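You operate a simulated robot arm through the tools that you are given. There is no shell and no other tool. Be economical: measure what you need, move in short steps, check, and stop when the job is done.

You run a simulated two-armed robot. Do the job below in one go: nothing can be reset, and whatever is moved stays where it is left.

TASK
Cure the pendant in the lamp drawer for the order card's time and lay it on the red-dot board.
Fine: the card on the bench; one run of the lamp; leave the lamp drawer open. Where these are worked on the way, their far stop is far enough and under half their travel is too little: lamp drawer.
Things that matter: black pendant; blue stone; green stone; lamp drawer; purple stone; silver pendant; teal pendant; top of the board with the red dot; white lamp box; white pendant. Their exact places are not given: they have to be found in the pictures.

It is judged by the outcome, as a careful person would: the job done as asked, and still so three seconds after it is handed in. It fails if anything else is knocked over, pushed out of place, dropped, spilled or broken.

THE ROBOT
Two 7-joint arms with two-finger parallel grippers on one trunk, on a base that drives. Base frame: it is fixed to the floor where the robot stands at the start and does not move with it; the origin is under the middle of the robot, x ahead of it, y to its left, z up. Units: cm, degrees, N and s.
The left shoulder is at the start at [5, 16.1, 114.8], the right one opposite. With the tool pointing down near the work surface each hand reaches from about 10 to 62 cm from the robot's upright axis, wherever it stands, measured 20 degrees to its own side. Places, roughly: blue stone (3x3x3 cm) [50, 10, 70]; green stone (3x3x3 cm) [50, 20, 70]; lamp drawer [60, 20, 80]; purple stone (3x3x3 cm) [50, 0, 70]; top of the board with the red dot [-130, -40, 80]; white lamp box [80, 20, 90]. Payload 3.43 kg a hand.
The TCP of each hand is the grasp point between the finger pads, 3 cm short of the fingertips. In the tool frame z runs along the fingers and y along their closing line. The gripper opens to 9.4 cm. The fingers are 2.8 cm wide and 1 cm thick; the gripper's body (5 by 9.6 cm) begins 5.5 cm behind the TCP.
Orientation is that of the tool frame in the base frame, as a unit quaternion [x, y, z, w]. With the fingers straight down and closing along the base's y, the tool's x points along the base's -x, its y along +y and its z along -z.

THE INTERFACE
- The arms move only by the tool drive_tool. It takes "left_rows", "right_rows" or both (then of equal length, played together; a hand with none holds still); each is a list of rows, each a list of 2 entries, a list of its own where there are three numbers: the shift along the tool's x, y, z in cm, then the turn, a rotation vector about the tool's x, y, z in degrees. In form: [[[x, y, z], [ax, ay, az]], ...]. A call has 1 to 10 rows; each row shifts and turns the commanded pose from where the row before left it, along the tool's axes as they then stand. "left_grip" and "right_grip" are, for a hand that has rows, the opening in per cent of the stroke, from 0 (shut) to 100 (fully open), set as the call begins (left out, the last holds). Each row takes 0.2 s and may step no farther than 5 cm and 8.6 degrees from the row before; otherwise, or with a gripper value out of range, the whole call is refused. Where a pose cannot be reached the arm comes as near as it can. A force on the tool above 40 N (or 10 N above the force at the start of the call, whichever is more), or a blocked arm, ends the call early, and 0.2 s more pass. Each finger travels about 4.5 cm/s and halts on what it meets, pressing with about 33 N; the grip force reading is that of the motor and also rises with nothing between the fingers. The clock runs only during rows and for 0.2 s after the last one: add rows that do not move to give the fingers time. The reply holds the time, the measured pose of the TCP, the force on the tool along the base axes, the opening and the grip force, in the units named above and with some noise, with the torque about the TCP (base axes, N m) and any sound that the robot's microphone picked up.
- Cameras (640 x 400 px; columns grow to the right, rows downward): "scene" is now at [13.4, 3.48, 128.19]; the picture's right is [0.31, -0.95, 0.00], its down [-0.49, -0.16, -0.86] and it looks along [0.82, 0.27, -0.51] (base axes); focal length 217 px, centre (320, 200). "left" rides on the left gripper at [7.6, -1.4, -10.2] in its tool frame; the picture's right is [0.18, 0.98, 0.00], its down [-0.75, 0.14, -0.64] and it looks along [-0.63, 0.12, 0.77] (tool axes); focal length 243 px, centre (320, 200). "right" rides on the right gripper at [7.6, 1.4, -10.3] in its tool frame; the picture's right is [-0.18, 0.98, 0.00], its down [-0.75, -0.14, -0.64] and it looks along [-0.63, -0.12, 0.77] (tool axes); focal length 243 px, centre (320, 200).
- snapshot(camera): a new picture of that camera. The clock stands still meanwhile.
- raise_lower(by): slides the trunk up (or, below 0, down) by that many cm; the arms and the scene camera ride with it, the base frame stays. It gives what a move gives, with no picture.
- base_move(legs): drives the robot by 1 to 6 legs, each [ahead, left, turn to the left] in cm, cm and degrees, along the robot's own axes; the way and the turn of a leg run together, so that a leg with both is an arc; at most 150 cm and 180 degrees a leg. The arms and the cameras ride along, it lands a little off, and it stops where it bumps. It gives what a move gives.
- pan_tilt(pan, tilt): turns the head with the scene camera to pan (to the left, within 80 degrees either way) and tilt (down, from -29 to 69), counted from straight ahead of the robot. It gives what a move gives.
- point_at(camera, pixels): there is no depth. For up to 12 entries [column, row, z] of the newest picture of that camera ("zoom" is the newest enlarged one), the place [x, y] in the base frame at which the ray of that pixel passes the height z, good to about 0.2 cm, but the place of the scene camera against the robot may be out by one fixed shift of up to 1.8 cm in any direction. The clock stands still meanwhile.
- close_up(camera, box): a new picture of the part [left, top, right, bottom] of that camera's present view, enlarged. The clock stands still meanwhile.
- close_job(): hands the job in; it is judged then, once.

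Keep the steps short. Do not move on a guess: measure, check each grasp and each placing, and mend mistakes. In all there are 80 turns and 62 pictures (those below and enlarged ones count). Leave the grippers open and the arms clear of the work at the hand-in unless told otherwise, and finish with a single line.

The tools are called after "Emit:" as a command line: name --argument value ..., lists and objects as JSON in quotes. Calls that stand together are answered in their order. drive_tool: Moves the arms, as the interface text tells. Its arguments: {"type":"object","properties":{"left_rows":{"type":"array","items":{"type":"array"}},"left_grip":{"type":"number"},"right_rows":{"type":"array","items":{"type":"array"}},"right_grip":{"type":"number"}},"required":[]} The other tools are called the same way: raise_lower (by) slides the trunk up or down; base_move (legs) drives the base; pan_tilt (pan, tilt) turns the head that bears the scene camera; snapshot (camera) takes a picture; point_at (camera, pixels) gives the place at which the rays of pixels pass given heights; close_up (camera, box) takes an enlarged picture of a part of a camera's view; close_job () hands the job in.

At the start:

```text
clock: 0.0
left_tcp_pos: [37.55, 35.49, 108.81]
left_tcp_rot: [-0.001, 1.0, 0.001, 0.0]
left_ft_force: [0.1, 0.2, 0.1]
left_wrist_torque: [0.01, 0.02, -0.01]
left_gripper_width: 9.4
left_gripper_force: 0.0
right_tcp_pos: [34.63, -1.36, 117.71]
right_tcp_rot: [0.0, 1.0, 0.0, 0.001]
right_ft_force: [-0.5, 0.6, -1.1]
right_wrist_torque: [0.03, -0.03, 0.0]
right_gripper_width: 9.4
right_gripper_force: 0.1
trunk travel left (down, up): [-17.5, 9.2]
robot x, y, heading: [0.07, -0.02, 0.0]
head pan, tilt: [18.3, 30.8]
```

scene: 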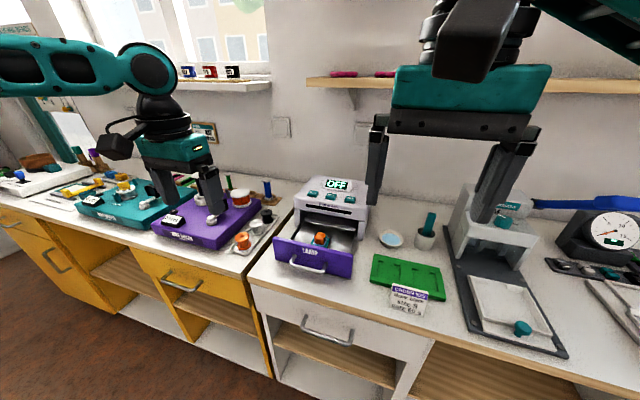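
right: 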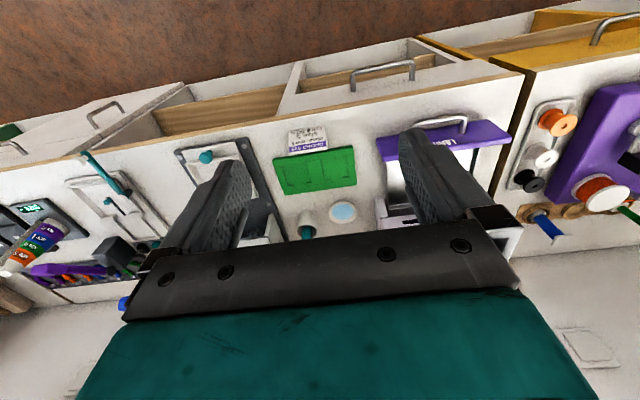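
left: 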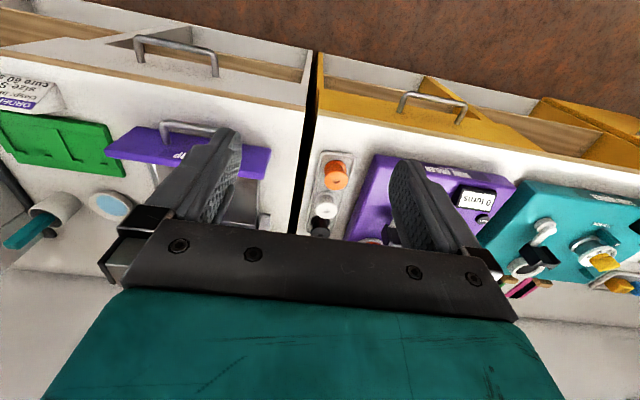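

I see the lamp box around (325,215), with its drawer open, and the card at (408,300). I'll enlarge both.

Emit:
close_up --camera "scene" --box '[370, 240, 450, 320]'

Emit:
close_up --camera "scene" --box '[265, 165, 385, 285]'

```text
5.00 times, centred on (410, 280) of scene
```

zoom: 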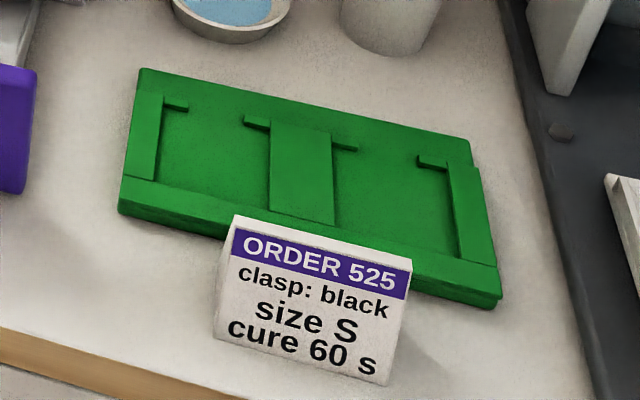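

```text
3.33 times, centred on (325, 225) of scene
```

zoom: 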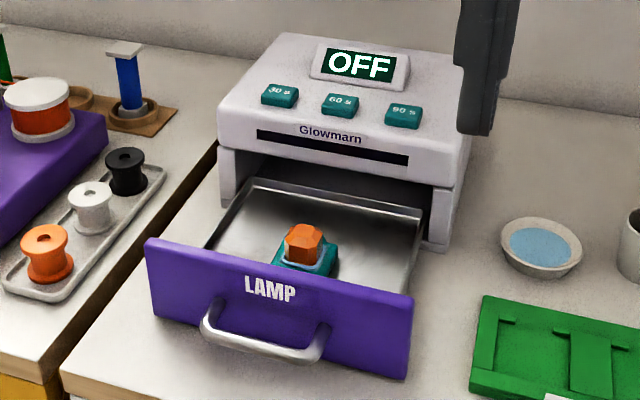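

The card says cure 60 s, clasp black, size S. The pendant in the drawer is teal-based with an orange stone. The lamp has buttons for 30, 60 and 90 s. Next I'll get views of the lamp to triangulate from.

Emit:
close_up --camera "left" --box '[0, 60, 320, 260]'

Emit:
close_up --camera "right" --box '[340, 80, 580, 230]'

Emit:
point_at --camera "scene" --pixels '[[308.5, 270, 75], [308.5, 270, 80], [273, 237, 80], [348, 254, 80], [273, 237, 85], [348, 254, 85], [331, 197, 90], [331, 197, 95], [316, 238, 80]]'

```text
2.00 times, centred on (160, 160) of left
```

zoom: 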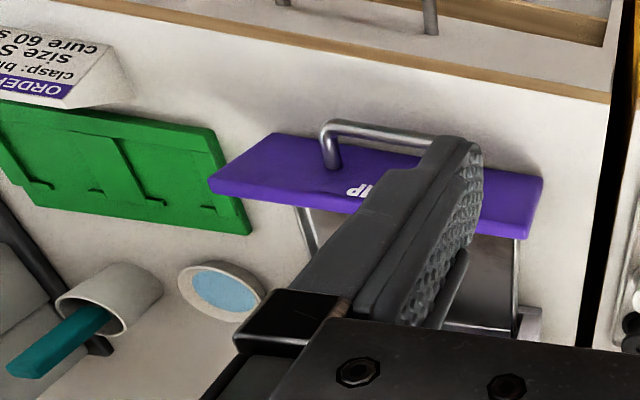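

```text
2.67 times, centred on (460, 155) of right
```

zoom: 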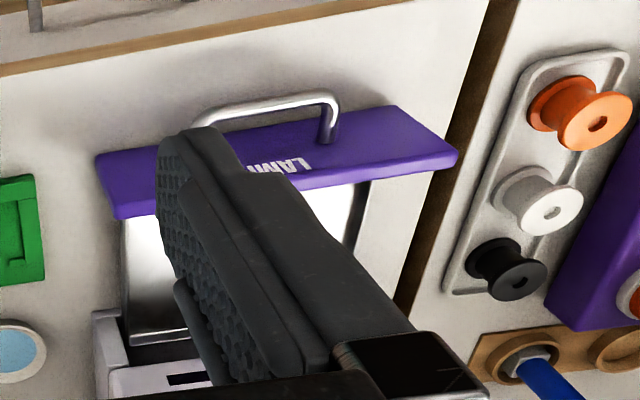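

```text
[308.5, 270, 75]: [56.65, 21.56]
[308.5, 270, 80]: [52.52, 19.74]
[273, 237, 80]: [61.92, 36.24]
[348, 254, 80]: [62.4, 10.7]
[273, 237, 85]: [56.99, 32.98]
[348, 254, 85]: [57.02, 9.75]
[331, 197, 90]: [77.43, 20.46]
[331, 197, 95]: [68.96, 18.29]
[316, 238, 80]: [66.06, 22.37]
```

To triangulate, I'll put the same drawer-front top corners through the left and right wrist cameras.

Emit:
point_at --camera "left" --pixels '[[105, 154, 80], [263, 179, 80], [105, 154, 85], [263, 179, 85], [136, 127, 72], [271, 149, 72], [163, 121, 80], [213, 129, 80]]'

Emit:
point_at --camera "right" --pixels '[[383.5, 161, 80], [510.5, 141, 80], [383.5, 161, 85], [510.5, 141, 85], [415, 122, 80], [464, 115, 80]]'

```text
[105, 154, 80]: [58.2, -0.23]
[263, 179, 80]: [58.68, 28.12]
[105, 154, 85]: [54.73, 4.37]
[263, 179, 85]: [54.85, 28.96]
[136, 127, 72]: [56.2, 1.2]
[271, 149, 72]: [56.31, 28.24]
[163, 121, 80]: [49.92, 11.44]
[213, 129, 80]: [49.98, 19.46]
```

```text
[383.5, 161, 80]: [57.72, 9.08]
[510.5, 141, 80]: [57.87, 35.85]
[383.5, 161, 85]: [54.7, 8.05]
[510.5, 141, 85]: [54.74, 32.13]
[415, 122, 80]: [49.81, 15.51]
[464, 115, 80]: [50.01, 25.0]
```

The drawer-front top edge is at about x 52.6, y 7.4 to 29.5, z 88.3, and the handle bar is near x 47.5, z 85. I'll shift both hands sideways so the left wrist camera sees the lamp squarely.

Emit:
drive_tool --left_rows '[[[0, -4, 0], [0, 0, 0]], [[0, -4, 0], [0, 0, 0]], [[0, -4, 0], [0, 0, 0]], [[0, -3, -2], [0, 0, 0]], [[0, 0, -4], [0, 0, 0]], [[0, 0, 0], [0, 0, 0]]]' --right_rows '[[[0, -5, 0], [0, 0, 0]], [[0, -5, 0], [0, 0, 0]], [[0, -5, 0], [0, 0, 0]], [[0, -5, 0], [0, 0, 0]], [[0, 0, 0], [0, 0, 0]], [[0, 0, 0], [0, 0, 0]]]' --left_grip 0

Emit:
snapshot --camera "left"

Emit:
snapshot --camera "scene"

```text
clock: 1.4
left_tcp_pos: [37.64, 20.65, 114.78]
left_tcp_rot: [0.0, 1.0, 0.0, 0.0]
left_ft_force: [-0.8, 0.0, -0.4]
left_wrist_torque: [-0.02, 0.01, 0.0]
left_gripper_width: 0.0
left_gripper_force: 26.1
right_tcp_pos: [34.66, -21.59, 117.71]
right_tcp_rot: [0.0, 1.0, 0.001, 0.0]
right_ft_force: [-0.2, -0.8, -0.2]
right_wrist_torque: [0.0, 0.01, -0.01]
right_gripper_width: 9.41
right_gripper_force: 0.1
trunk travel left (down, up): [-17.5, 9.2]
robot x, y, heading: [0.2, 0.27, 0.1]
head pan, tilt: [18.3, 30.8]
```

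```text
54 pictures are left
```

left: 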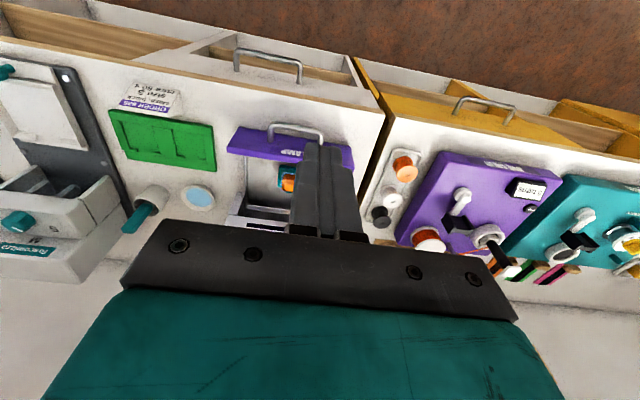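

```text
53 pictures are left
```

scene: 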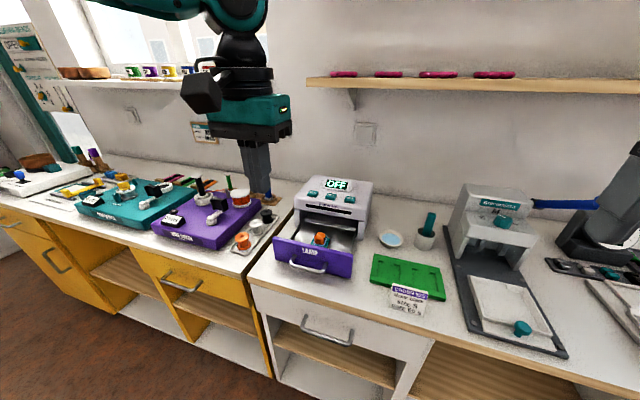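

Measuring the bench edge, the handle and the lamp buttons in both views.

Emit:
point_at --camera "left" --pixels '[[384, 110, 75], [384, 110, 80], [230, 152, 88.3], [350, 168, 88.3], [297, 133, 85], [200, 196, 80], [290, 178, 85], [193, 170, 80]]'

Emit:
point_at --camera "scene" --pixels '[[252, 281, 75], [252, 281, 80], [274, 238, 88.3], [352, 254, 88.3], [331, 195, 95], [331, 195, 98], [320, 238, 85], [391, 239, 80]]'

Emit:
close_up --camera "scene" --box '[262, 165, 382, 285]'

```text
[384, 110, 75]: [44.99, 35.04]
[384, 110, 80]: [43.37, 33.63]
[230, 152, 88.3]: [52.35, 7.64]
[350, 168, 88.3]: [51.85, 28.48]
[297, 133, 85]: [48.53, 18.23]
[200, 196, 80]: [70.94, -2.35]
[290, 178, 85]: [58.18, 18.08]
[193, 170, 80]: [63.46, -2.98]
```

```text
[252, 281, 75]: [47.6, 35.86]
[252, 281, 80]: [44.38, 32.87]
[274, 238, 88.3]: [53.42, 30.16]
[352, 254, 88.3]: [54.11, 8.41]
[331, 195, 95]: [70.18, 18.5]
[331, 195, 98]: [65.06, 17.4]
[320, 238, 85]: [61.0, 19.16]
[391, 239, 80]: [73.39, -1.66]
```

```text
3.33 times, centred on (322, 225) of scene
```

zoom: 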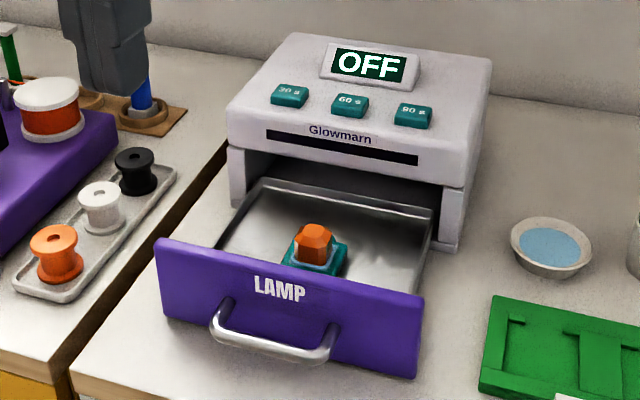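

The bench front edge is at x≈44. The lamp buttons are out at x≈67, close to the reach limit, so I'll drive ahead 9 cm.

Emit:
base_move --legs '[[9, 0, 0]]'

Emit:
snapshot --camera "left"

```text
clock: 2.5
left_tcp_pos: [46.57, 20.49, 114.71]
left_tcp_rot: [-0.001, 1.0, 0.0, 0.0]
left_ft_force: [-0.6, 0.4, -0.2]
left_wrist_torque: [-0.02, 0.04, 0.0]
left_gripper_width: 0.01
left_gripper_force: 32.8
right_tcp_pos: [43.65, -21.48, 117.63]
right_tcp_rot: [0.0, 1.0, 0.0, 0.0]
right_ft_force: [1.1, 0.6, -0.4]
right_wrist_torque: [0.02, 0.01, 0.02]
right_gripper_width: 9.41
right_gripper_force: 0.1
trunk travel left (down, up): [-17.5, 9.2]
robot x, y, heading: [8.85, 0.04, 0.0]
head pan, tilt: [18.3, 30.8]
```

```text
51 pictures are left
```

left: 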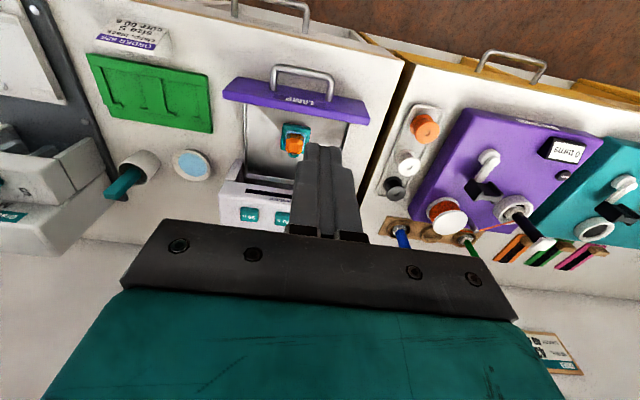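

I can see the 90 and 60 buttons at (249,213) and (281,218). I'll shift the hand in +y and back a little for a second, unblocked view.

Emit:
drive_tool --left_rows '[[[0, 5, 0], [0, 0, 0]], [[0, 5, 0], [0, 0, 0]], [[0, 0, 0], [0, 0, 0]]]'

Emit:
close_up --camera "left" --box '[140, 50, 380, 250]'

Emit:
point_at --camera "scene" --pixels '[[331, 195, 95]]'

```text
clock: 3.3
left_tcp_pos: [46.35, 30.75, 114.85]
left_tcp_rot: [0.0, 1.0, 0.0, 0.0]
left_ft_force: [0.1, 0.7, 0.7]
left_wrist_torque: [-0.01, 0.02, 0.02]
left_gripper_width: 0.0
left_gripper_force: 33.1
right_tcp_pos: [43.65, -21.49, 117.59]
right_tcp_rot: [-0.001, 1.0, 0.001, 0.0]
right_ft_force: [0.1, 0.2, 0.3]
right_wrist_torque: [-0.02, 0.02, 0.02]
right_gripper_width: 9.4
right_gripper_force: 0.1
trunk travel left (down, up): [-17.5, 9.2]
robot x, y, heading: [8.85, 0.4, 0.1]
head pan, tilt: [18.3, 30.8]
```

```text
2.00 times, centred on (260, 150) of left
```

zoom: 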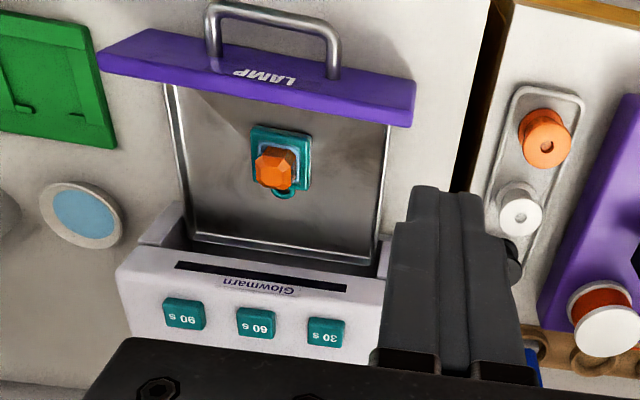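

```text
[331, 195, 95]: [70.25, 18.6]
```

Now a clear view of the pendant and buttons. I'll measure each at several heights.

Emit:
point_at --camera "zoom" --pixels '[[184, 314, 95], [256, 323, 95], [327, 332, 95], [184, 314, 100], [256, 323, 100], [278, 158, 83], [274, 172, 86], [98, 55, 88.3], [410, 127, 88.3], [120, 268, 98], [385, 290, 98], [275, 12, 85]]'

Emit:
point_at --camera "left" --pixels '[[249, 213, 95], [249, 213, 100], [281, 218, 95]]'

```text
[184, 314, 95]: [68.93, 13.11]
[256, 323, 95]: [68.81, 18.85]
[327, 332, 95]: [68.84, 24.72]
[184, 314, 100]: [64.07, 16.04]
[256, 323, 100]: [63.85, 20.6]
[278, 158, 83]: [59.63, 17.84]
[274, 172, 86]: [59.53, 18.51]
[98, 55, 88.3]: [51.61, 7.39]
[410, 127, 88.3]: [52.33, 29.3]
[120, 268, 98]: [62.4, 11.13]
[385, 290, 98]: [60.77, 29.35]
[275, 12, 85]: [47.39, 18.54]
```

```text
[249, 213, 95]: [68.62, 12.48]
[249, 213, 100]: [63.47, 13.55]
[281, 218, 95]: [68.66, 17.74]
```

Measured places:
- 60 s button: about (69.5, 18.4, 94)
- pendant: about (59.6, 17.9)
- handle bar: about (47.4, 18.5, 85)

Next I bring the closed left fingers down in front of the handle bar so they can push the drawer in.

Emit:
drive_tool --left_rows '[[[1.5, -4.5, 0], [0, 0, 0]], [[1.5, -4.5, 0], [0, 0, 0]], [[0.3, -3.3, 0], [0, 0, 0]], [[0, 0, 5], [0, 0, 0]], [[0, 0, 5], [0, 0, 0]], [[0, 0, 5], [0, 0, 0]], [[0, 0, 5], [0, 0, 0]], [[0, 0, 4], [0, 0, 0]], [[0, 0, 0], [0, 0, 0]]]' --left_grip 0

Emit:
snapshot --camera "left"

Emit:
snapshot --camera "scene"

```text
clock: 5.3
left_tcp_pos: [43.24, 18.29, 90.84]
left_tcp_rot: [-0.001, 1.0, 0.001, 0.001]
left_ft_force: [0.1, -0.5, 0.0]
left_wrist_torque: [0.0, -0.04, 0.01]
left_gripper_width: 0.01
left_gripper_force: 33.2
right_tcp_pos: [43.64, -21.46, 117.71]
right_tcp_rot: [-0.001, 1.0, 0.0, 0.0]
right_ft_force: [0.1, 0.0, -0.7]
right_wrist_torque: [0.0, 0.04, 0.01]
right_gripper_width: 9.41
right_gripper_force: 0.1
trunk travel left (down, up): [-17.5, 9.2]
robot x, y, heading: [8.99, 0.07, -0.2]
head pan, tilt: [18.3, 30.8]
```

```text
49 pictures are left
```

left: 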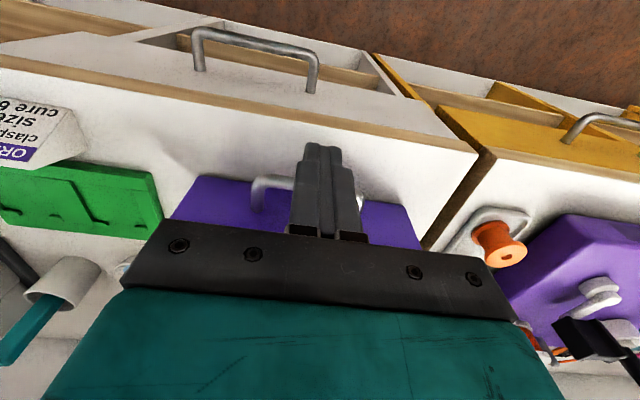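

```text
48 pictures are left
```

scene: 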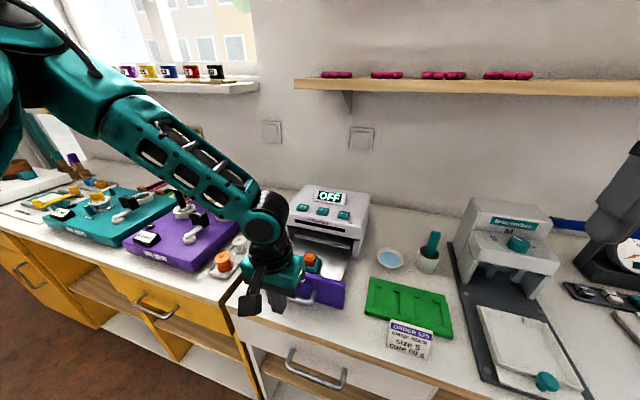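

The fingers are in front of the bar. I'll go down 5 cm, then push ahead gently.

Emit:
drive_tool --left_rows '[[[0, 0, 3], [0, 0, 0]], [[0, 0, 2.2], [0, 0, 0]], [[-1, 0, 0], [0, 0, 0]], [[-1, 0, 0], [0, 0, 0]], [[-1, 0, 0], [0, 0, 0]], [[-1, 0, 0], [0, 0, 0]], [[-1, 0, 0], [0, 0, 0]], [[0, 0, 0], [0, 0, 0]]]'

Emit:
snapshot --camera "scene"

```text
clock: 7.1
left_tcp_pos: [48.24, 18.32, 85.77]
left_tcp_rot: [-0.001, 1.0, 0.0, 0.0]
left_ft_force: [-0.6, 0.3, 1.0]
left_wrist_torque: [-0.03, 0.0, 0.03]
left_gripper_width: 0.0
left_gripper_force: 33.2
right_tcp_pos: [43.69, -21.41, 117.81]
right_tcp_rot: [0.001, 1.0, -0.001, 0.0]
right_ft_force: [0.3, 0.3, 0.4]
right_wrist_torque: [-0.04, 0.0, 0.0]
right_gripper_width: 9.38
right_gripper_force: 0.1
trunk travel left (down, up): [-17.5, 9.2]
robot x, y, heading: [8.7, -0.01, 0.1]
head pan, tilt: [18.3, 30.8]
```

```text
47 pictures are left
```

scene: 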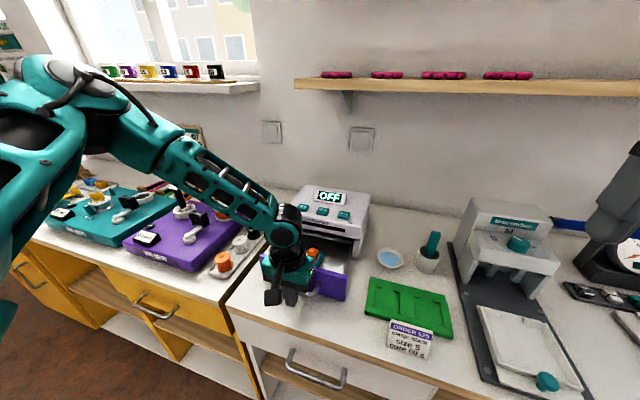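

The drawer is starting to move. I'll keep pushing ahead.

Emit:
drive_tool --left_rows '[[[-1, 0, 0], [0, 0, 0]], [[-1, 0, 0], [0, 0, 0]], [[-1, 0, 0], [0, 0, 0]], [[-1, 0, 0], [0, 0, 0]], [[-1, 0, 0], [0, 0, 0]], [[-1, 0, 0], [0, 0, 0]], [[-1, 0, 0], [0, 0, 0]], [[-1, 0, 0], [0, 0, 0]], [[0, 0, 0], [0, 0, 0]]]'

Emit:
snapshot --camera "left"

Emit:
close_up --camera "scene" --box '[230, 170, 410, 320]'

```text
clock: 9.1
left_tcp_pos: [54.64, 20.31, 87.53]
left_tcp_rot: [-0.001, 1.0, -0.001, 0.0]
left_ft_force: [0.1, 1.0, -0.3]
left_wrist_torque: [-0.01, 0.01, 0.02]
left_gripper_width: 0.02
left_gripper_force: 32.9
left hand out of reach, approached as far as the arm can: row 2, 3, 4, 5, 6, 7, 8
right_tcp_pos: [43.56, -21.52, 117.66]
right_tcp_rot: [0.0, 1.0, -0.001, 0.0]
right_ft_force: [0.1, 0.0, 1.1]
right_wrist_torque: [0.01, 0.04, 0.01]
right_gripper_width: 9.42
right_gripper_force: 0.1
trunk travel left (down, up): [-17.5, 9.2]
robot x, y, heading: [9.04, -0.06, -0.1]
head pan, tilt: [18.3, 30.8]
```

```text
46 pictures are left
```

left: 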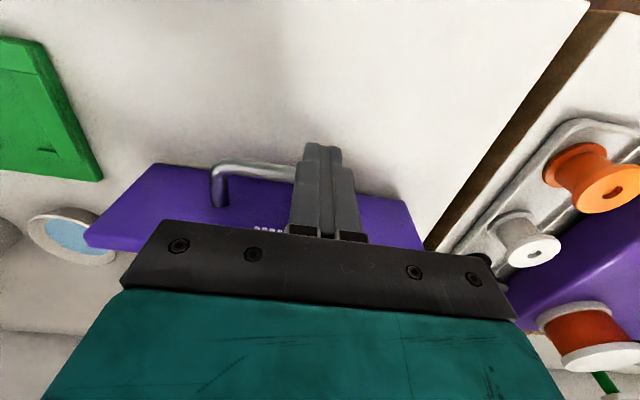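

```text
2.67 times, centred on (320, 245) of scene
```

zoom: 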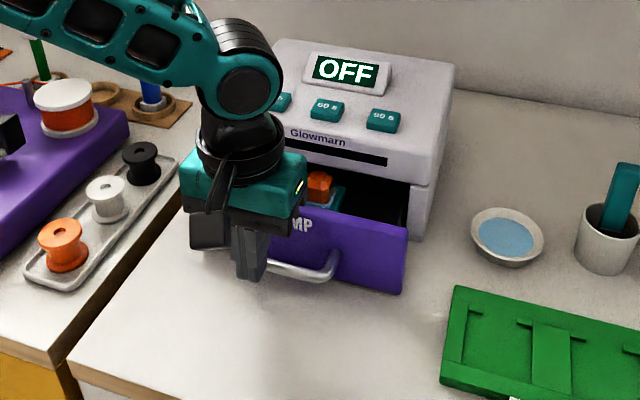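

The arm ran out of reach before the drawer shut. I'll back it off a bit and look straight down to check how much room the base has.

Emit:
drive_tool --left_rows '[[[2, 0, 0], [0, 0, 0]], [[2, 0, 0], [0, 0, 0]], [[2, 0, 0], [0, 0, 0]], [[2, 0, 0], [0, 0, 0]], [[0, 0, 0], [0, 0, 0]]]'

Emit:
pan_tilt --pan 0 --tilt 69

Emit:
snapshot --camera "scene"

```text
clock: 10.3
left_tcp_pos: [46.61, 20.31, 87.65]
left_tcp_rot: [0.0, 1.0, 0.0, 0.0]
left_ft_force: [1.3, -1.0, 0.4]
left_wrist_torque: [0.0, 0.0, -0.01]
left_gripper_width: 0.0
left_gripper_force: 33.1
right_tcp_pos: [43.49, -21.46, 117.62]
right_tcp_rot: [0.0, 1.0, 0.0, 0.001]
right_ft_force: [-0.5, -0.3, -0.7]
right_wrist_torque: [0.06, 0.02, -0.03]
right_gripper_width: 9.41
right_gripper_force: 0.1
trunk travel left (down, up): [-17.5, 9.2]
robot x, y, heading: [8.58, 0.05, 0.0]
head pan, tilt: [18.3, 30.8]
```

```text
clock: 11.3
left_tcp_pos: [46.56, 20.44, 87.74]
left_tcp_rot: [0.0, 1.0, 0.0, 0.0]
left_ft_force: [0.3, -0.5, -0.1]
left_wrist_torque: [0.01, -0.03, 0.03]
left_gripper_width: 0.0
left_gripper_force: 33.0
right_tcp_pos: [43.48, -21.32, 117.8]
right_tcp_rot: [0.0, 1.0, 0.001, 0.0]
right_ft_force: [-0.3, -0.2, 0.1]
right_wrist_torque: [-0.01, 0.01, -0.02]
right_gripper_width: 9.39
right_gripper_force: 0.1
trunk travel left (down, up): [-17.5, 9.2]
robot x, y, heading: [9.04, -0.41, -0.2]
head pan, tilt: [0.0, 68.8]
```

```text
44 pictures are left
```

scene: 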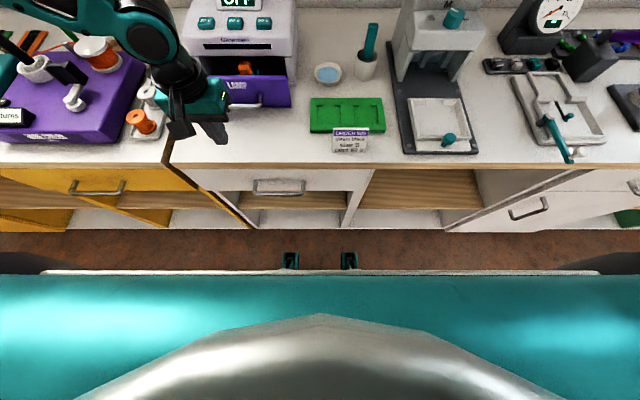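

Measuring the room between the base front and the bench front.

Emit:
point_at --camera "scene" --pixels '[[290, 254, 0], [290, 254, 10], [320, 271, 30], [320, 271, 60], [320, 271, 90], [320, 228, 0], [280, 193, 60], [240, 168, 76], [250, 106, 85]]'

```text
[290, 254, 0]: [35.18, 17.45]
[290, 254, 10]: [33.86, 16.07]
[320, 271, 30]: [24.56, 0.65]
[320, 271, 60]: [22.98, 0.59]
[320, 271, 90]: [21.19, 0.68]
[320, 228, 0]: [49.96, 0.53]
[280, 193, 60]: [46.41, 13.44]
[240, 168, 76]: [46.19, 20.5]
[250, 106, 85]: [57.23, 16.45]
```

About 10 cm are free ahead of the wheels. The hand is clear behind the bar, so I drive ahead 7 cm.

Emit:
base_move --legs '[[6.5, 0, 0]]'

Emit:
drive_tool --left_rows '[[[0, -1, 1], [0, 0, 0]], [[0, -0.8, 1], [0, 0, 0]], [[0, 0, 0], [0, 0, 0]]]'

Emit:
pan_tilt --pan 25 --tilt 40

Emit:
snapshot --camera "scene"

```text
clock: 12.4
left_tcp_pos: [51.82, 20.34, 87.64]
left_tcp_rot: [-0.001, 1.0, 0.0, 0.002]
left_ft_force: [-0.2, -0.4, 0.4]
left_wrist_torque: [0.05, 0.03, -0.01]
left_gripper_width: 0.0
left_gripper_force: 32.7
right_tcp_pos: [48.69, -21.32, 117.74]
right_tcp_rot: [0.0, 1.0, 0.0, 0.0]
right_ft_force: [0.2, 0.3, 0.8]
right_wrist_torque: [0.0, -0.04, -0.01]
right_gripper_width: 9.37
right_gripper_force: 0.0
trunk travel left (down, up): [-17.5, 9.2]
robot x, y, heading: [14.11, 0.15, 0.0]
head pan, tilt: [0.0, 68.8]
stopped in leg 1: the robot was blocked; the commanded pose is now the measured one
```

```text
clock: 13.2
left_tcp_pos: [51.91, 18.58, 85.64]
left_tcp_rot: [-0.001, 1.0, 0.0, 0.001]
left_ft_force: [-0.4, -0.2, -0.3]
left_wrist_torque: [0.01, 0.0, -0.02]
left_gripper_width: 0.01
left_gripper_force: 32.3
right_tcp_pos: [48.81, -21.53, 117.68]
right_tcp_rot: [0.0, 1.0, 0.001, 0.0]
right_ft_force: [0.3, -0.6, 0.2]
right_wrist_torque: [-0.04, 0.01, 0.0]
right_gripper_width: 9.42
right_gripper_force: 0.1
trunk travel left (down, up): [-17.5, 9.2]
robot x, y, heading: [14.29, -0.25, -0.3]
head pan, tilt: [0.0, 68.8]
```

```text
clock: 14.1
left_tcp_pos: [51.8, 18.59, 85.68]
left_tcp_rot: [-0.002, 1.0, 0.001, 0.0]
left_ft_force: [0.1, -0.3, 0.1]
left_wrist_torque: [0.03, -0.03, 0.03]
left_gripper_width: 0.02
left_gripper_force: 33.1
right_tcp_pos: [48.76, -21.49, 117.62]
right_tcp_rot: [0.0, 1.0, -0.001, -0.001]
right_ft_force: [-0.7, 0.0, 0.4]
right_wrist_torque: [0.04, 0.01, 0.01]
right_gripper_width: 9.4
right_gripper_force: 0.0
trunk travel left (down, up): [-17.5, 9.2]
robot x, y, heading: [13.85, -0.07, -0.0]
head pan, tilt: [25.0, 40.0]
```

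```text
43 pictures are left
```

scene: 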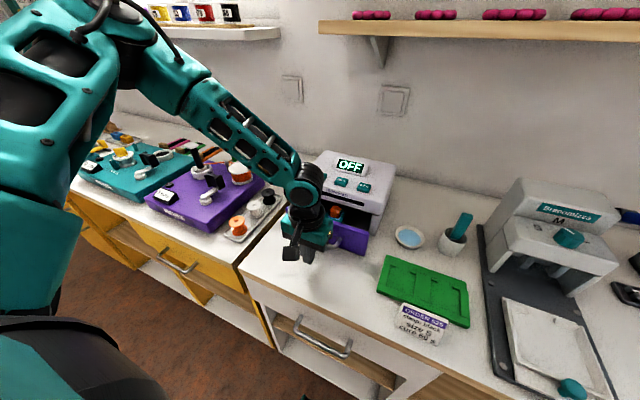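

The base touched the bench at x 14 and nothing was displaced. Next I push the drawer on with the arm.

Emit:
drive_tool --left_rows '[[[-1, 0, 0], [0, 0, 0]], [[-1, 0, 0], [0, 0, 0]], [[-1, 0, 0], [0, 0, 0]], [[-1, 0, 0], [0, 0, 0]], [[-1, 0, 0], [0, 0, 0]], [[-1, 0, 0], [0, 0, 0]], [[-1, 0, 0], [0, 0, 0]], [[0, 0, 0], [0, 0, 0]]]'

Emit:
close_up --camera "scene" --box '[240, 130, 430, 280]'

```text
clock: 15.9
left_tcp_pos: [57.94, 19.74, 86.75]
left_tcp_rot: [0.0, 1.0, 0.0, 0.001]
left_ft_force: [0.4, -0.3, 0.6]
left_wrist_torque: [-0.01, 0.0, 0.0]
left_gripper_width: 0.0
left_gripper_force: 33.5
left hand out of reach, approached as far as the arm can: row 4, 5, 6, 7
right_tcp_pos: [48.76, -21.54, 117.64]
right_tcp_rot: [0.0, 1.0, -0.001, 0.001]
right_ft_force: [1.3, -0.1, 0.6]
right_wrist_torque: [0.01, 0.01, 0.03]
right_gripper_width: 9.41
right_gripper_force: 0.1
trunk travel left (down, up): [-17.5, 9.2]
robot x, y, heading: [14.47, 0.16, -0.2]
head pan, tilt: [25.0, 40.0]
```

```text
2.67 times, centred on (335, 205) of scene
```

zoom: 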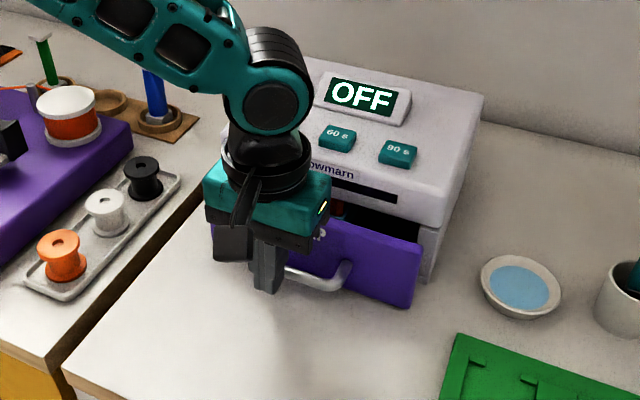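

The drawer is about half in and the arm is out of reach again with the tool vertical. I'll raise the hand, lower the trunk, and tilt the fingers forward to gain reach.

Emit:
drive_tool --left_rows '[[[2, 0, 0], [0, 0, 0]], [[2, 0, -2], [0, 0, 0]], [[2, -1, -4], [0, 0, 0]], [[0, 0, -5], [0, 0, 0]], [[0, 0, -3], [0, 0, 0]], [[0, 0, 0], [0, -7.5, 0]], [[0, 0, 0], [0, -7.5, 0]], [[0, 0, 0], [0, -7.5, 0]], [[0, 0, 0], [0, -7.5, 0]], [[0, 0, 0], [0, 0, 0]]]'

Emit:
raise_lower --by -12

Emit:
snapshot --camera "left"

```text
clock: 18.1
left_tcp_pos: [51.99, 18.72, 100.81]
left_tcp_rot: [-0.001, 0.965, 0.0, 0.261]
left_ft_force: [-0.3, 0.0, 0.7]
left_wrist_torque: [-0.01, 0.03, -0.02]
left_gripper_width: 0.01
left_gripper_force: 33.0
right_tcp_pos: [48.79, -21.55, 117.66]
right_tcp_rot: [0.0, 1.0, 0.001, -0.001]
right_ft_force: [0.5, -0.1, 0.8]
right_wrist_torque: [0.01, 0.0, 0.02]
right_gripper_width: 9.39
right_gripper_force: 0.1
trunk travel left (down, up): [-17.5, 9.2]
robot x, y, heading: [14.22, -0.19, 0.0]
head pan, tilt: [25.0, 40.0]
```

```text
clock: 19.6
left_tcp_pos: [52.08, 18.66, 88.86]
left_tcp_rot: [-0.001, 0.966, 0.0, 0.26]
left_ft_force: [-0.5, 0.8, -0.7]
left_wrist_torque: [0.06, 0.0, 0.0]
left_gripper_width: 0.0
left_gripper_force: 33.2
right_tcp_pos: [48.83, -21.29, 105.66]
right_tcp_rot: [0.0, 1.0, 0.0, 0.0]
right_ft_force: [0.1, -0.3, -0.9]
right_wrist_torque: [-0.01, 0.02, 0.01]
right_gripper_width: 9.41
right_gripper_force: 0.0
trunk travel left (down, up): [-5.5, 21.2]
robot x, y, heading: [14.23, 0.3, -0.1]
head pan, tilt: [25.0, 40.0]
```

```text
41 pictures are left
```

left: 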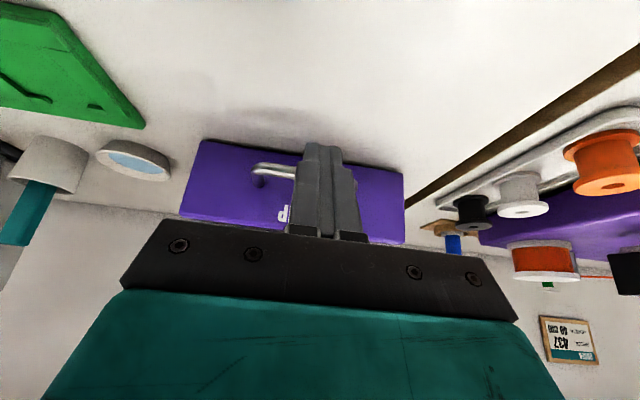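

The tilt worked. I'll lower the tip to about z 83.5 and push the bar forward again.

Emit:
drive_tool --left_rows '[[[1.4, 0, 2.42], [0, 0, 0]], [[-1.732, 0, 1], [0, 0, 0]], [[-1.732, 0, 1], [0, 0, 0]], [[-0.866, 0, 0.5], [0, 0, 0]], [[-0.866, 0, 0.5], [0, 0, 0]], [[-0.866, 0, 0.5], [0, 0, 0]], [[-0.866, 0, 0.5], [0, 0, 0]], [[0, 0, 0], [0, 0, 0]]]'

Emit:
close_up --camera "scene" --box '[240, 130, 430, 280]'

```text
clock: 21.4
left_tcp_pos: [59.77, 18.71, 85.97]
left_tcp_rot: [0.0, 0.966, 0.0, 0.257]
left_ft_force: [-17.8, -1.0, -4.1]
left_wrist_torque: [-0.04, 0.46, -0.05]
left_gripper_width: 0.01
left_gripper_force: 32.5
right_tcp_pos: [48.75, -21.42, 105.78]
right_tcp_rot: [-0.001, 1.0, -0.001, 0.0]
right_ft_force: [-0.2, -0.8, 0.6]
right_wrist_torque: [-0.01, -0.01, -0.02]
right_gripper_width: 9.41
right_gripper_force: 0.0
trunk travel left (down, up): [-5.5, 21.2]
robot x, y, heading: [13.99, 0.1, -0.0]
head pan, tilt: [25.0, 40.0]
```

```text
2.67 times, centred on (335, 205) of scene
```

zoom: 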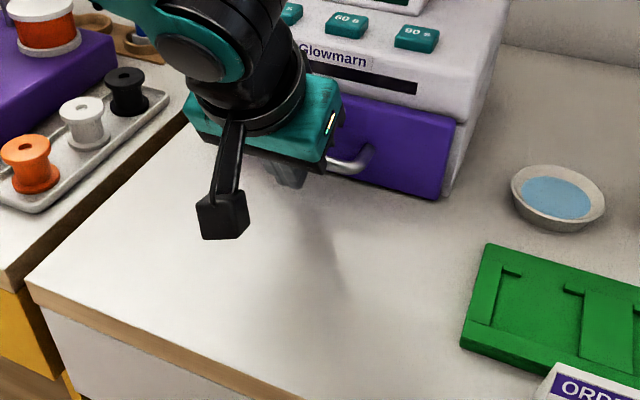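

There is an 18 N reaction and the drawer front looks flush. I'll nudge it once more to confirm the stop, then back off and rise above the box.

Emit:
drive_tool --left_rows '[[[-0.43, 0, 0.25], [0, 0, 0]], [[0, 0, 0], [0, 0, 0]]]'

Emit:
drive_tool --left_rows '[[[1.732, 0, -1], [0, 0, 0]], [[1.732, 0, -1], [0, 0, 0]], [[1.732, 0, -1], [0, 0, 0]], [[1.732, 0, -1], [0, 0, 0]], [[-2, 2, -3.46], [0, 0, 0]], [[-2, 2, -3.46], [0, 0, 0]], [[-2, 2, -3.46], [0, 0, 0]], [[-2, 2, -3.46], [0, 0, 0]], [[-2, 2, -3.46], [0, 0, 0]], [[0, 0, 0], [0, 0, 0]]]'

Emit:
snapshot --camera "scene"

Emit:
snapshot --camera "left"

```text
clock: 22.0
left_tcp_pos: [59.85, 18.71, 85.69]
left_tcp_rot: [0.0, 0.967, 0.0, 0.256]
left_ft_force: [-37.8, 2.7, -5.8]
left_wrist_torque: [0.21, 0.86, 0.17]
left_gripper_width: 0.0
left_gripper_force: 32.9
right_tcp_pos: [48.48, -21.42, 105.84]
right_tcp_rot: [0.0, 1.0, 0.0, 0.001]
right_ft_force: [-0.6, 0.1, 0.0]
right_wrist_torque: [-0.03, 0.01, -0.02]
right_gripper_width: 9.39
right_gripper_force: 0.1
trunk travel left (down, up): [-5.5, 21.2]
robot x, y, heading: [14.18, 0.39, 0.0]
head pan, tilt: [25.0, 40.0]
```

```text
clock: 24.2
left_tcp_pos: [52.27, 28.76, 105.89]
left_tcp_rot: [-0.001, 0.966, 0.0, 0.259]
left_ft_force: [-1.0, 0.9, -0.6]
left_wrist_torque: [0.03, 0.02, 0.04]
left_gripper_width: 0.0
left_gripper_force: 33.0
right_tcp_pos: [48.74, -21.5, 105.65]
right_tcp_rot: [0.0, 1.0, 0.0, -0.001]
right_ft_force: [0.2, 0.5, -0.2]
right_wrist_torque: [-0.02, -0.01, -0.01]
right_gripper_width: 9.4
right_gripper_force: 0.0
trunk travel left (down, up): [-5.5, 21.2]
robot x, y, heading: [14.26, -0.31, -0.2]
head pan, tilt: [25.0, 40.0]
```

```text
39 pictures are left
```

scene: 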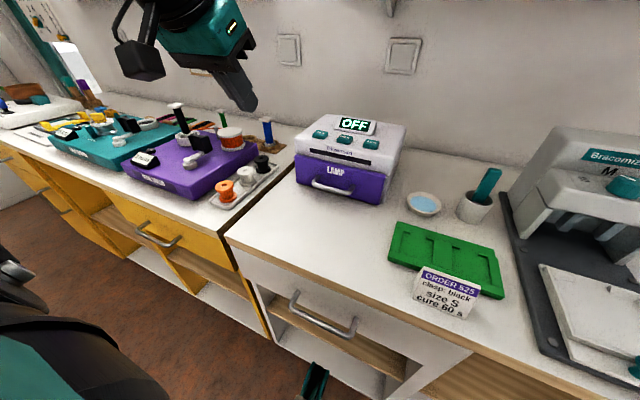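

```text
38 pictures are left
```

left: 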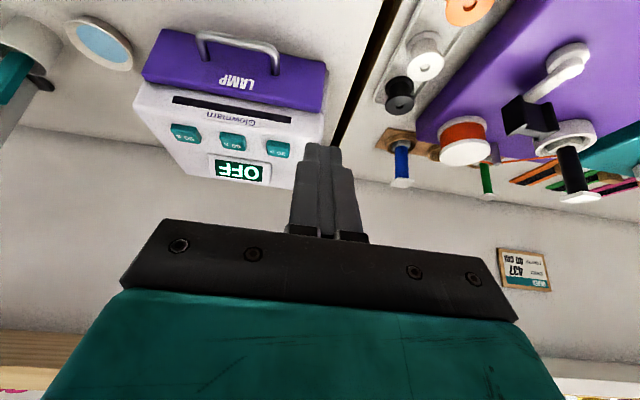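

The drawer is shut. The left view shows the buttons clearly: 90 at (185,134), 60 at (232,143), 30 at (278,150). I'll compute the 60 button's place.

Emit:
point_at --camera "left" --pixels '[[232, 143, 93], [232, 143, 95], [185, 134, 94], [278, 150, 94], [238, 47, 85], [145, 83, 88.3], [325, 112, 88.3]]'

Emit:
point_at --camera "scene" --pixels '[[344, 139, 93], [344, 139, 95]]'

```text
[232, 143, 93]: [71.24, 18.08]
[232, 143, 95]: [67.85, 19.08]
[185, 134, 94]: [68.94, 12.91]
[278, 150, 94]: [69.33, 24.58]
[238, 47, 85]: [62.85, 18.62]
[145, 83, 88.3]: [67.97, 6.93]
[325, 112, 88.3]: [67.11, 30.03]
```

```text
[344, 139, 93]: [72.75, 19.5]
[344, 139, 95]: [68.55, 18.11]
```

Two views agree: the 60 button is at about (69.6, 18.5, 94). I'll move above it at z 106, still tilted, and check.

Emit:
drive_tool --left_rows '[[[-2.42, -1.7, 1.4], [0, 0, 0]], [[-2.42, -1.7, 1.4], [0, 0, 0]], [[-2.42, -1.7, 1.4], [0, 0, 0]], [[-2.42, -1.7, 1.4], [0, 0, 0]], [[-2.42, -1.7, 1.4], [0, 0, 0]], [[-2.42, -1.7, 1.4], [0, 0, 0]], [[0, 0, 0], [0, 0, 0]]]'

Emit:
close_up --camera "scene" --box '[260, 70, 420, 210]'

```text
clock: 25.8
left_tcp_pos: [69.35, 18.5, 105.96]
left_tcp_rot: [-0.002, 0.966, 0.001, 0.26]
left_ft_force: [0.3, -0.9, -0.3]
left_wrist_torque: [0.03, -0.03, 0.0]
left_gripper_width: 0.0
left_gripper_force: 32.5
right_tcp_pos: [48.86, -21.51, 105.76]
right_tcp_rot: [0.0, 1.0, 0.0, -0.001]
right_ft_force: [0.6, -0.9, -0.6]
right_wrist_torque: [-0.01, -0.01, 0.01]
right_gripper_width: 9.4
right_gripper_force: 0.0
trunk travel left (down, up): [-5.5, 21.2]
robot x, y, heading: [14.24, -0.2, 0.1]
head pan, tilt: [25.0, 40.0]
```

```text
2.86 times, centred on (340, 140) of scene
```

zoom: 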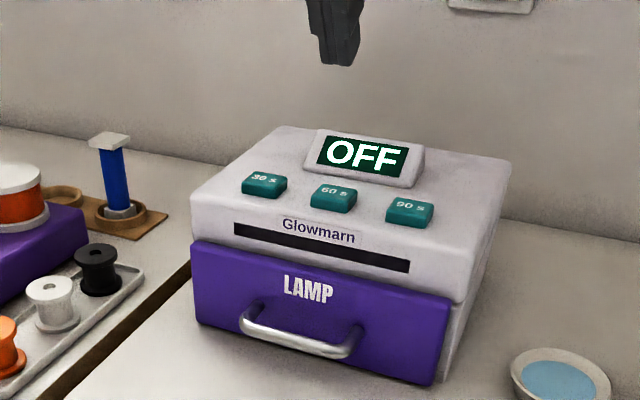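

I'm above the button. I'll shift back 0.6 cm and lower to just above it.

Emit:
drive_tool --left_rows '[[[0.52, 0, -0.3], [0, 0, 0]], [[1.5, 0, 2.6], [0, 0, 0]], [[1.25, 0, 2.16], [0, 0, 0]], [[1, 0, 1.73], [0, 0, 0]], [[0, 0, 0], [0, 0, 0]]]'

Emit:
close_up --camera "scene" --box '[260, 70, 420, 210]'

```text
clock: 27.0
left_tcp_pos: [68.76, 18.66, 98.36]
left_tcp_rot: [-0.001, 0.966, -0.001, 0.259]
left_ft_force: [-0.8, 0.3, 0.0]
left_wrist_torque: [-0.02, -0.02, 0.01]
left_gripper_width: 0.01
left_gripper_force: 33.0
right_tcp_pos: [48.89, -21.54, 105.71]
right_tcp_rot: [-0.001, 1.0, 0.0, -0.001]
right_ft_force: [-0.3, -0.2, -0.2]
right_wrist_torque: [-0.01, -0.03, -0.02]
right_gripper_width: 9.39
right_gripper_force: 0.0
trunk travel left (down, up): [-5.5, 21.2]
robot x, y, heading: [14.0, 0.41, -0.1]
head pan, tilt: [25.0, 40.0]
```

```text
2.86 times, centred on (340, 140) of scene
```

zoom: 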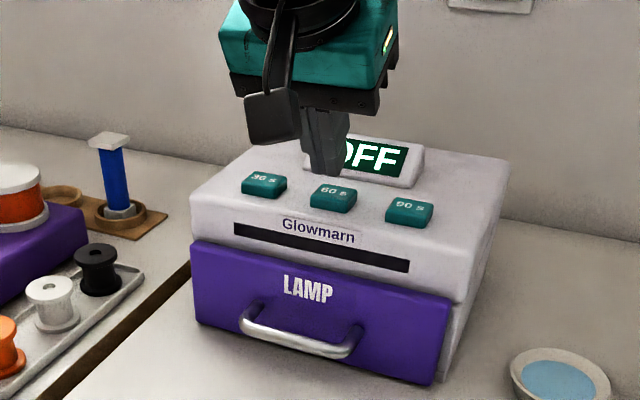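

The tip hovers over the 60 s button. I press down in small steps.

Emit:
drive_tool --left_rows '[[[0.2, 0, 0.35], [0, 0, 0]], [[0.2, 0, 0.35], [0, 0, 0]], [[0.15, 0, 0.26], [0, 0, 0]], [[0.15, 0, 0.26], [0, 0, 0]], [[0, 0, 0], [0, 0, 0]]]'

Emit:
close_up --camera "scene" --box '[260, 70, 420, 210]'

```text
clock: 28.2
left_tcp_pos: [68.69, 18.68, 97.02]
left_tcp_rot: [-0.001, 0.966, 0.001, 0.26]
left_ft_force: [0.5, 0.2, 0.1]
left_wrist_torque: [0.01, -0.02, -0.03]
left_gripper_width: 0.01
left_gripper_force: 33.0
right_tcp_pos: [48.79, -21.45, 105.75]
right_tcp_rot: [0.001, 1.0, 0.0, 0.0]
right_ft_force: [0.4, -0.3, -0.2]
right_wrist_torque: [0.03, 0.01, 0.02]
right_gripper_width: 9.39
right_gripper_force: 0.1
trunk travel left (down, up): [-5.5, 21.2]
robot x, y, heading: [13.84, -0.1, 0.1]
head pan, tilt: [25.0, 40.0]
```

```text
2.86 times, centred on (340, 140) of scene
```

zoom: 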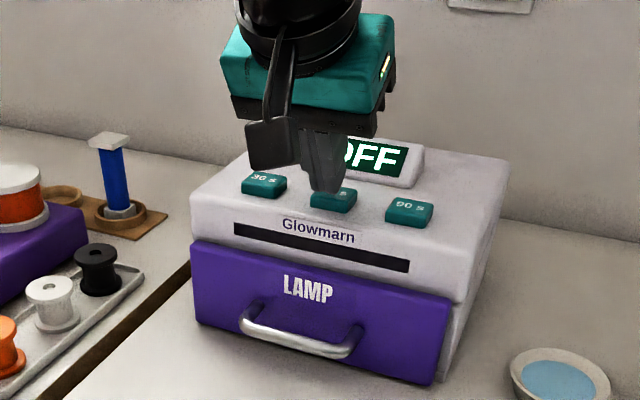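

No contact yet, and the display still reads OFF. I'll continue down 1 cm in finer steps.

Emit:
drive_tool --left_rows '[[[0.1, 0, 0.173], [0, 0, 0]], [[0.1, 0, 0.173], [0, 0, 0]], [[0.1, 0, 0.173], [0, 0, 0]], [[0.1, 0, 0.173], [0, 0, 0]], [[0, 0, 0], [0, 0, 0]]]'

Emit:
close_up --camera "scene" --box '[260, 70, 420, 210]'

```text
clock: 29.4
left_tcp_pos: [68.65, 18.59, 96.11]
left_tcp_rot: [-0.001, 0.966, 0.0, 0.26]
left_ft_force: [0.7, -0.6, 0.8]
left_wrist_torque: [-0.04, -0.03, -0.02]
left_gripper_width: 0.01
left_gripper_force: 33.6
right_tcp_pos: [48.84, -21.47, 105.69]
right_tcp_rot: [0.0, 1.0, 0.0, -0.001]
right_ft_force: [-1.1, 0.5, -0.5]
right_wrist_torque: [0.0, 0.0, 0.02]
right_gripper_width: 9.39
right_gripper_force: 0.1
trunk travel left (down, up): [-5.5, 21.2]
robot x, y, heading: [14.24, -0.1, -0.0]
head pan, tilt: [25.0, 40.0]
```

```text
2.86 times, centred on (340, 140) of scene
```

zoom: 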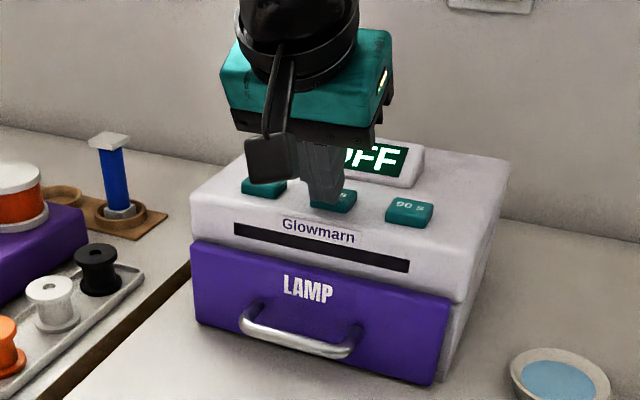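

Still no contact, and the tip seems to be at the button's front edge. I'll lift 1.3 cm, go 1.3 cm forward, and look from the wrist camera too.

Emit:
drive_tool --left_rows '[[[-0.65, 0, -1.13], [0, 0, 0]], [[-1.13, 0, 0.65], [0, 0, 0]], [[0, 0, 0], [0, 0, 0]]]'

Emit:
close_up --camera "scene" --box '[310, 110, 370, 160]'

Emit:
close_up --camera "left" --box '[220, 80, 420, 240]'

```text
clock: 30.2
left_tcp_pos: [69.96, 18.61, 97.49]
left_tcp_rot: [-0.001, 0.966, 0.0, 0.26]
left_ft_force: [-0.3, -0.2, -0.4]
left_wrist_torque: [0.01, 0.04, 0.0]
left_gripper_width: 0.01
left_gripper_force: 32.6
right_tcp_pos: [48.75, -21.43, 105.78]
right_tcp_rot: [0.0, 1.0, 0.0, -0.001]
right_ft_force: [-0.2, 0.5, 0.1]
right_wrist_torque: [-0.03, -0.01, 0.01]
right_gripper_width: 9.39
right_gripper_force: 0.1
trunk travel left (down, up): [-5.5, 21.2]
robot x, y, heading: [14.2, 0.33, 0.0]
head pan, tilt: [25.0, 40.0]
```

```text
8.00 times, centred on (340, 135) of scene
```

zoom: 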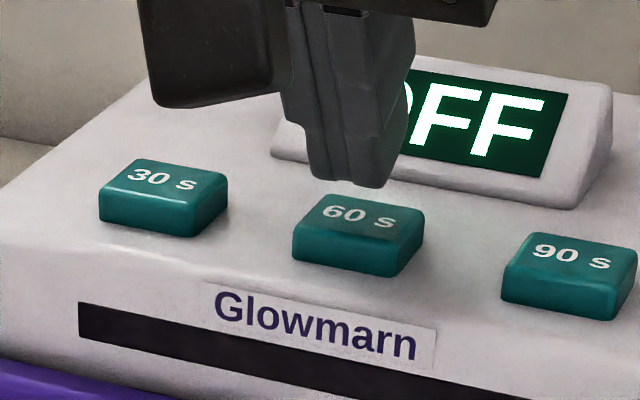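

```text
2.50 times, centred on (320, 160) of left
```

zoom: 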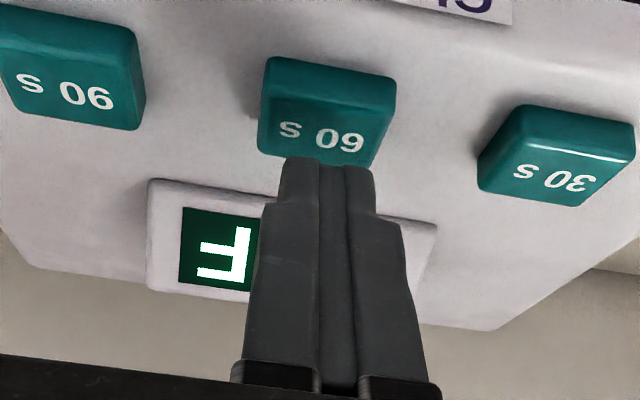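

Measuring the button from this close wrist view for a better height estimate.

Emit:
point_at --camera "zoom" --pixels '[[325, 125, 92], [325, 125, 93], [325, 125, 94], [265, 150, 93], [378, 163, 93], [72, 85, 93], [570, 170, 93], [320, 60, 91], [320, 60, 93]]'

```text
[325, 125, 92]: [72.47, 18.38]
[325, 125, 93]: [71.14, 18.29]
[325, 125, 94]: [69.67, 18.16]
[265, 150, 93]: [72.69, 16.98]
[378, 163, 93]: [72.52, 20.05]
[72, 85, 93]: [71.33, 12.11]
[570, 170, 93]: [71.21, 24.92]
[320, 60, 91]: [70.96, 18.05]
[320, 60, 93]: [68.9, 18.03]
```

The button centre is about (70.2, 18.3), top near 93.7. The tip corner is now at x 70.3, z 94.2, right over it, so I press.

Emit:
drive_tool --left_rows '[[[0.1, 0, 0.173], [0, 0, 0]], [[0.1, 0, 0.173], [0, 0, 0]], [[0.1, 0, 0.173], [0, 0, 0]], [[0.1, 0, 0.173], [0, 0, 0]], [[0, 0, 0], [0, 0, 0]]]'

Emit:
close_up --camera "scene" --box '[300, 100, 380, 160]'

```text
clock: 31.4
left_tcp_pos: [70.05, 18.65, 96.87]
left_tcp_rot: [-0.001, 0.966, 0.001, 0.259]
left_ft_force: [-0.8, 0.2, 0.9]
left_wrist_torque: [0.0, -0.02, -0.01]
left_gripper_width: 0.0
left_gripper_force: 33.2
right_tcp_pos: [48.76, -21.48, 105.65]
right_tcp_rot: [0.0, 1.0, 0.0, 0.0]
right_ft_force: [-0.2, 0.3, 0.4]
right_wrist_torque: [-0.03, 0.04, -0.03]
right_gripper_width: 9.42
right_gripper_force: 0.0
trunk travel left (down, up): [-5.5, 21.2]
robot x, y, heading: [13.89, -0.24, -0.1]
head pan, tilt: [25.0, 40.0]
```

```text
6.67 times, centred on (340, 130) of scene
```

zoom: 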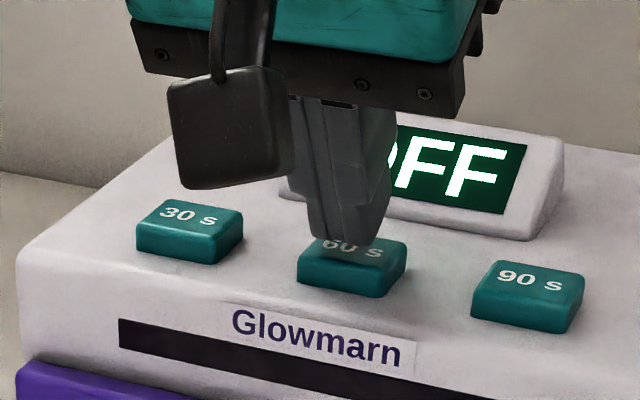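

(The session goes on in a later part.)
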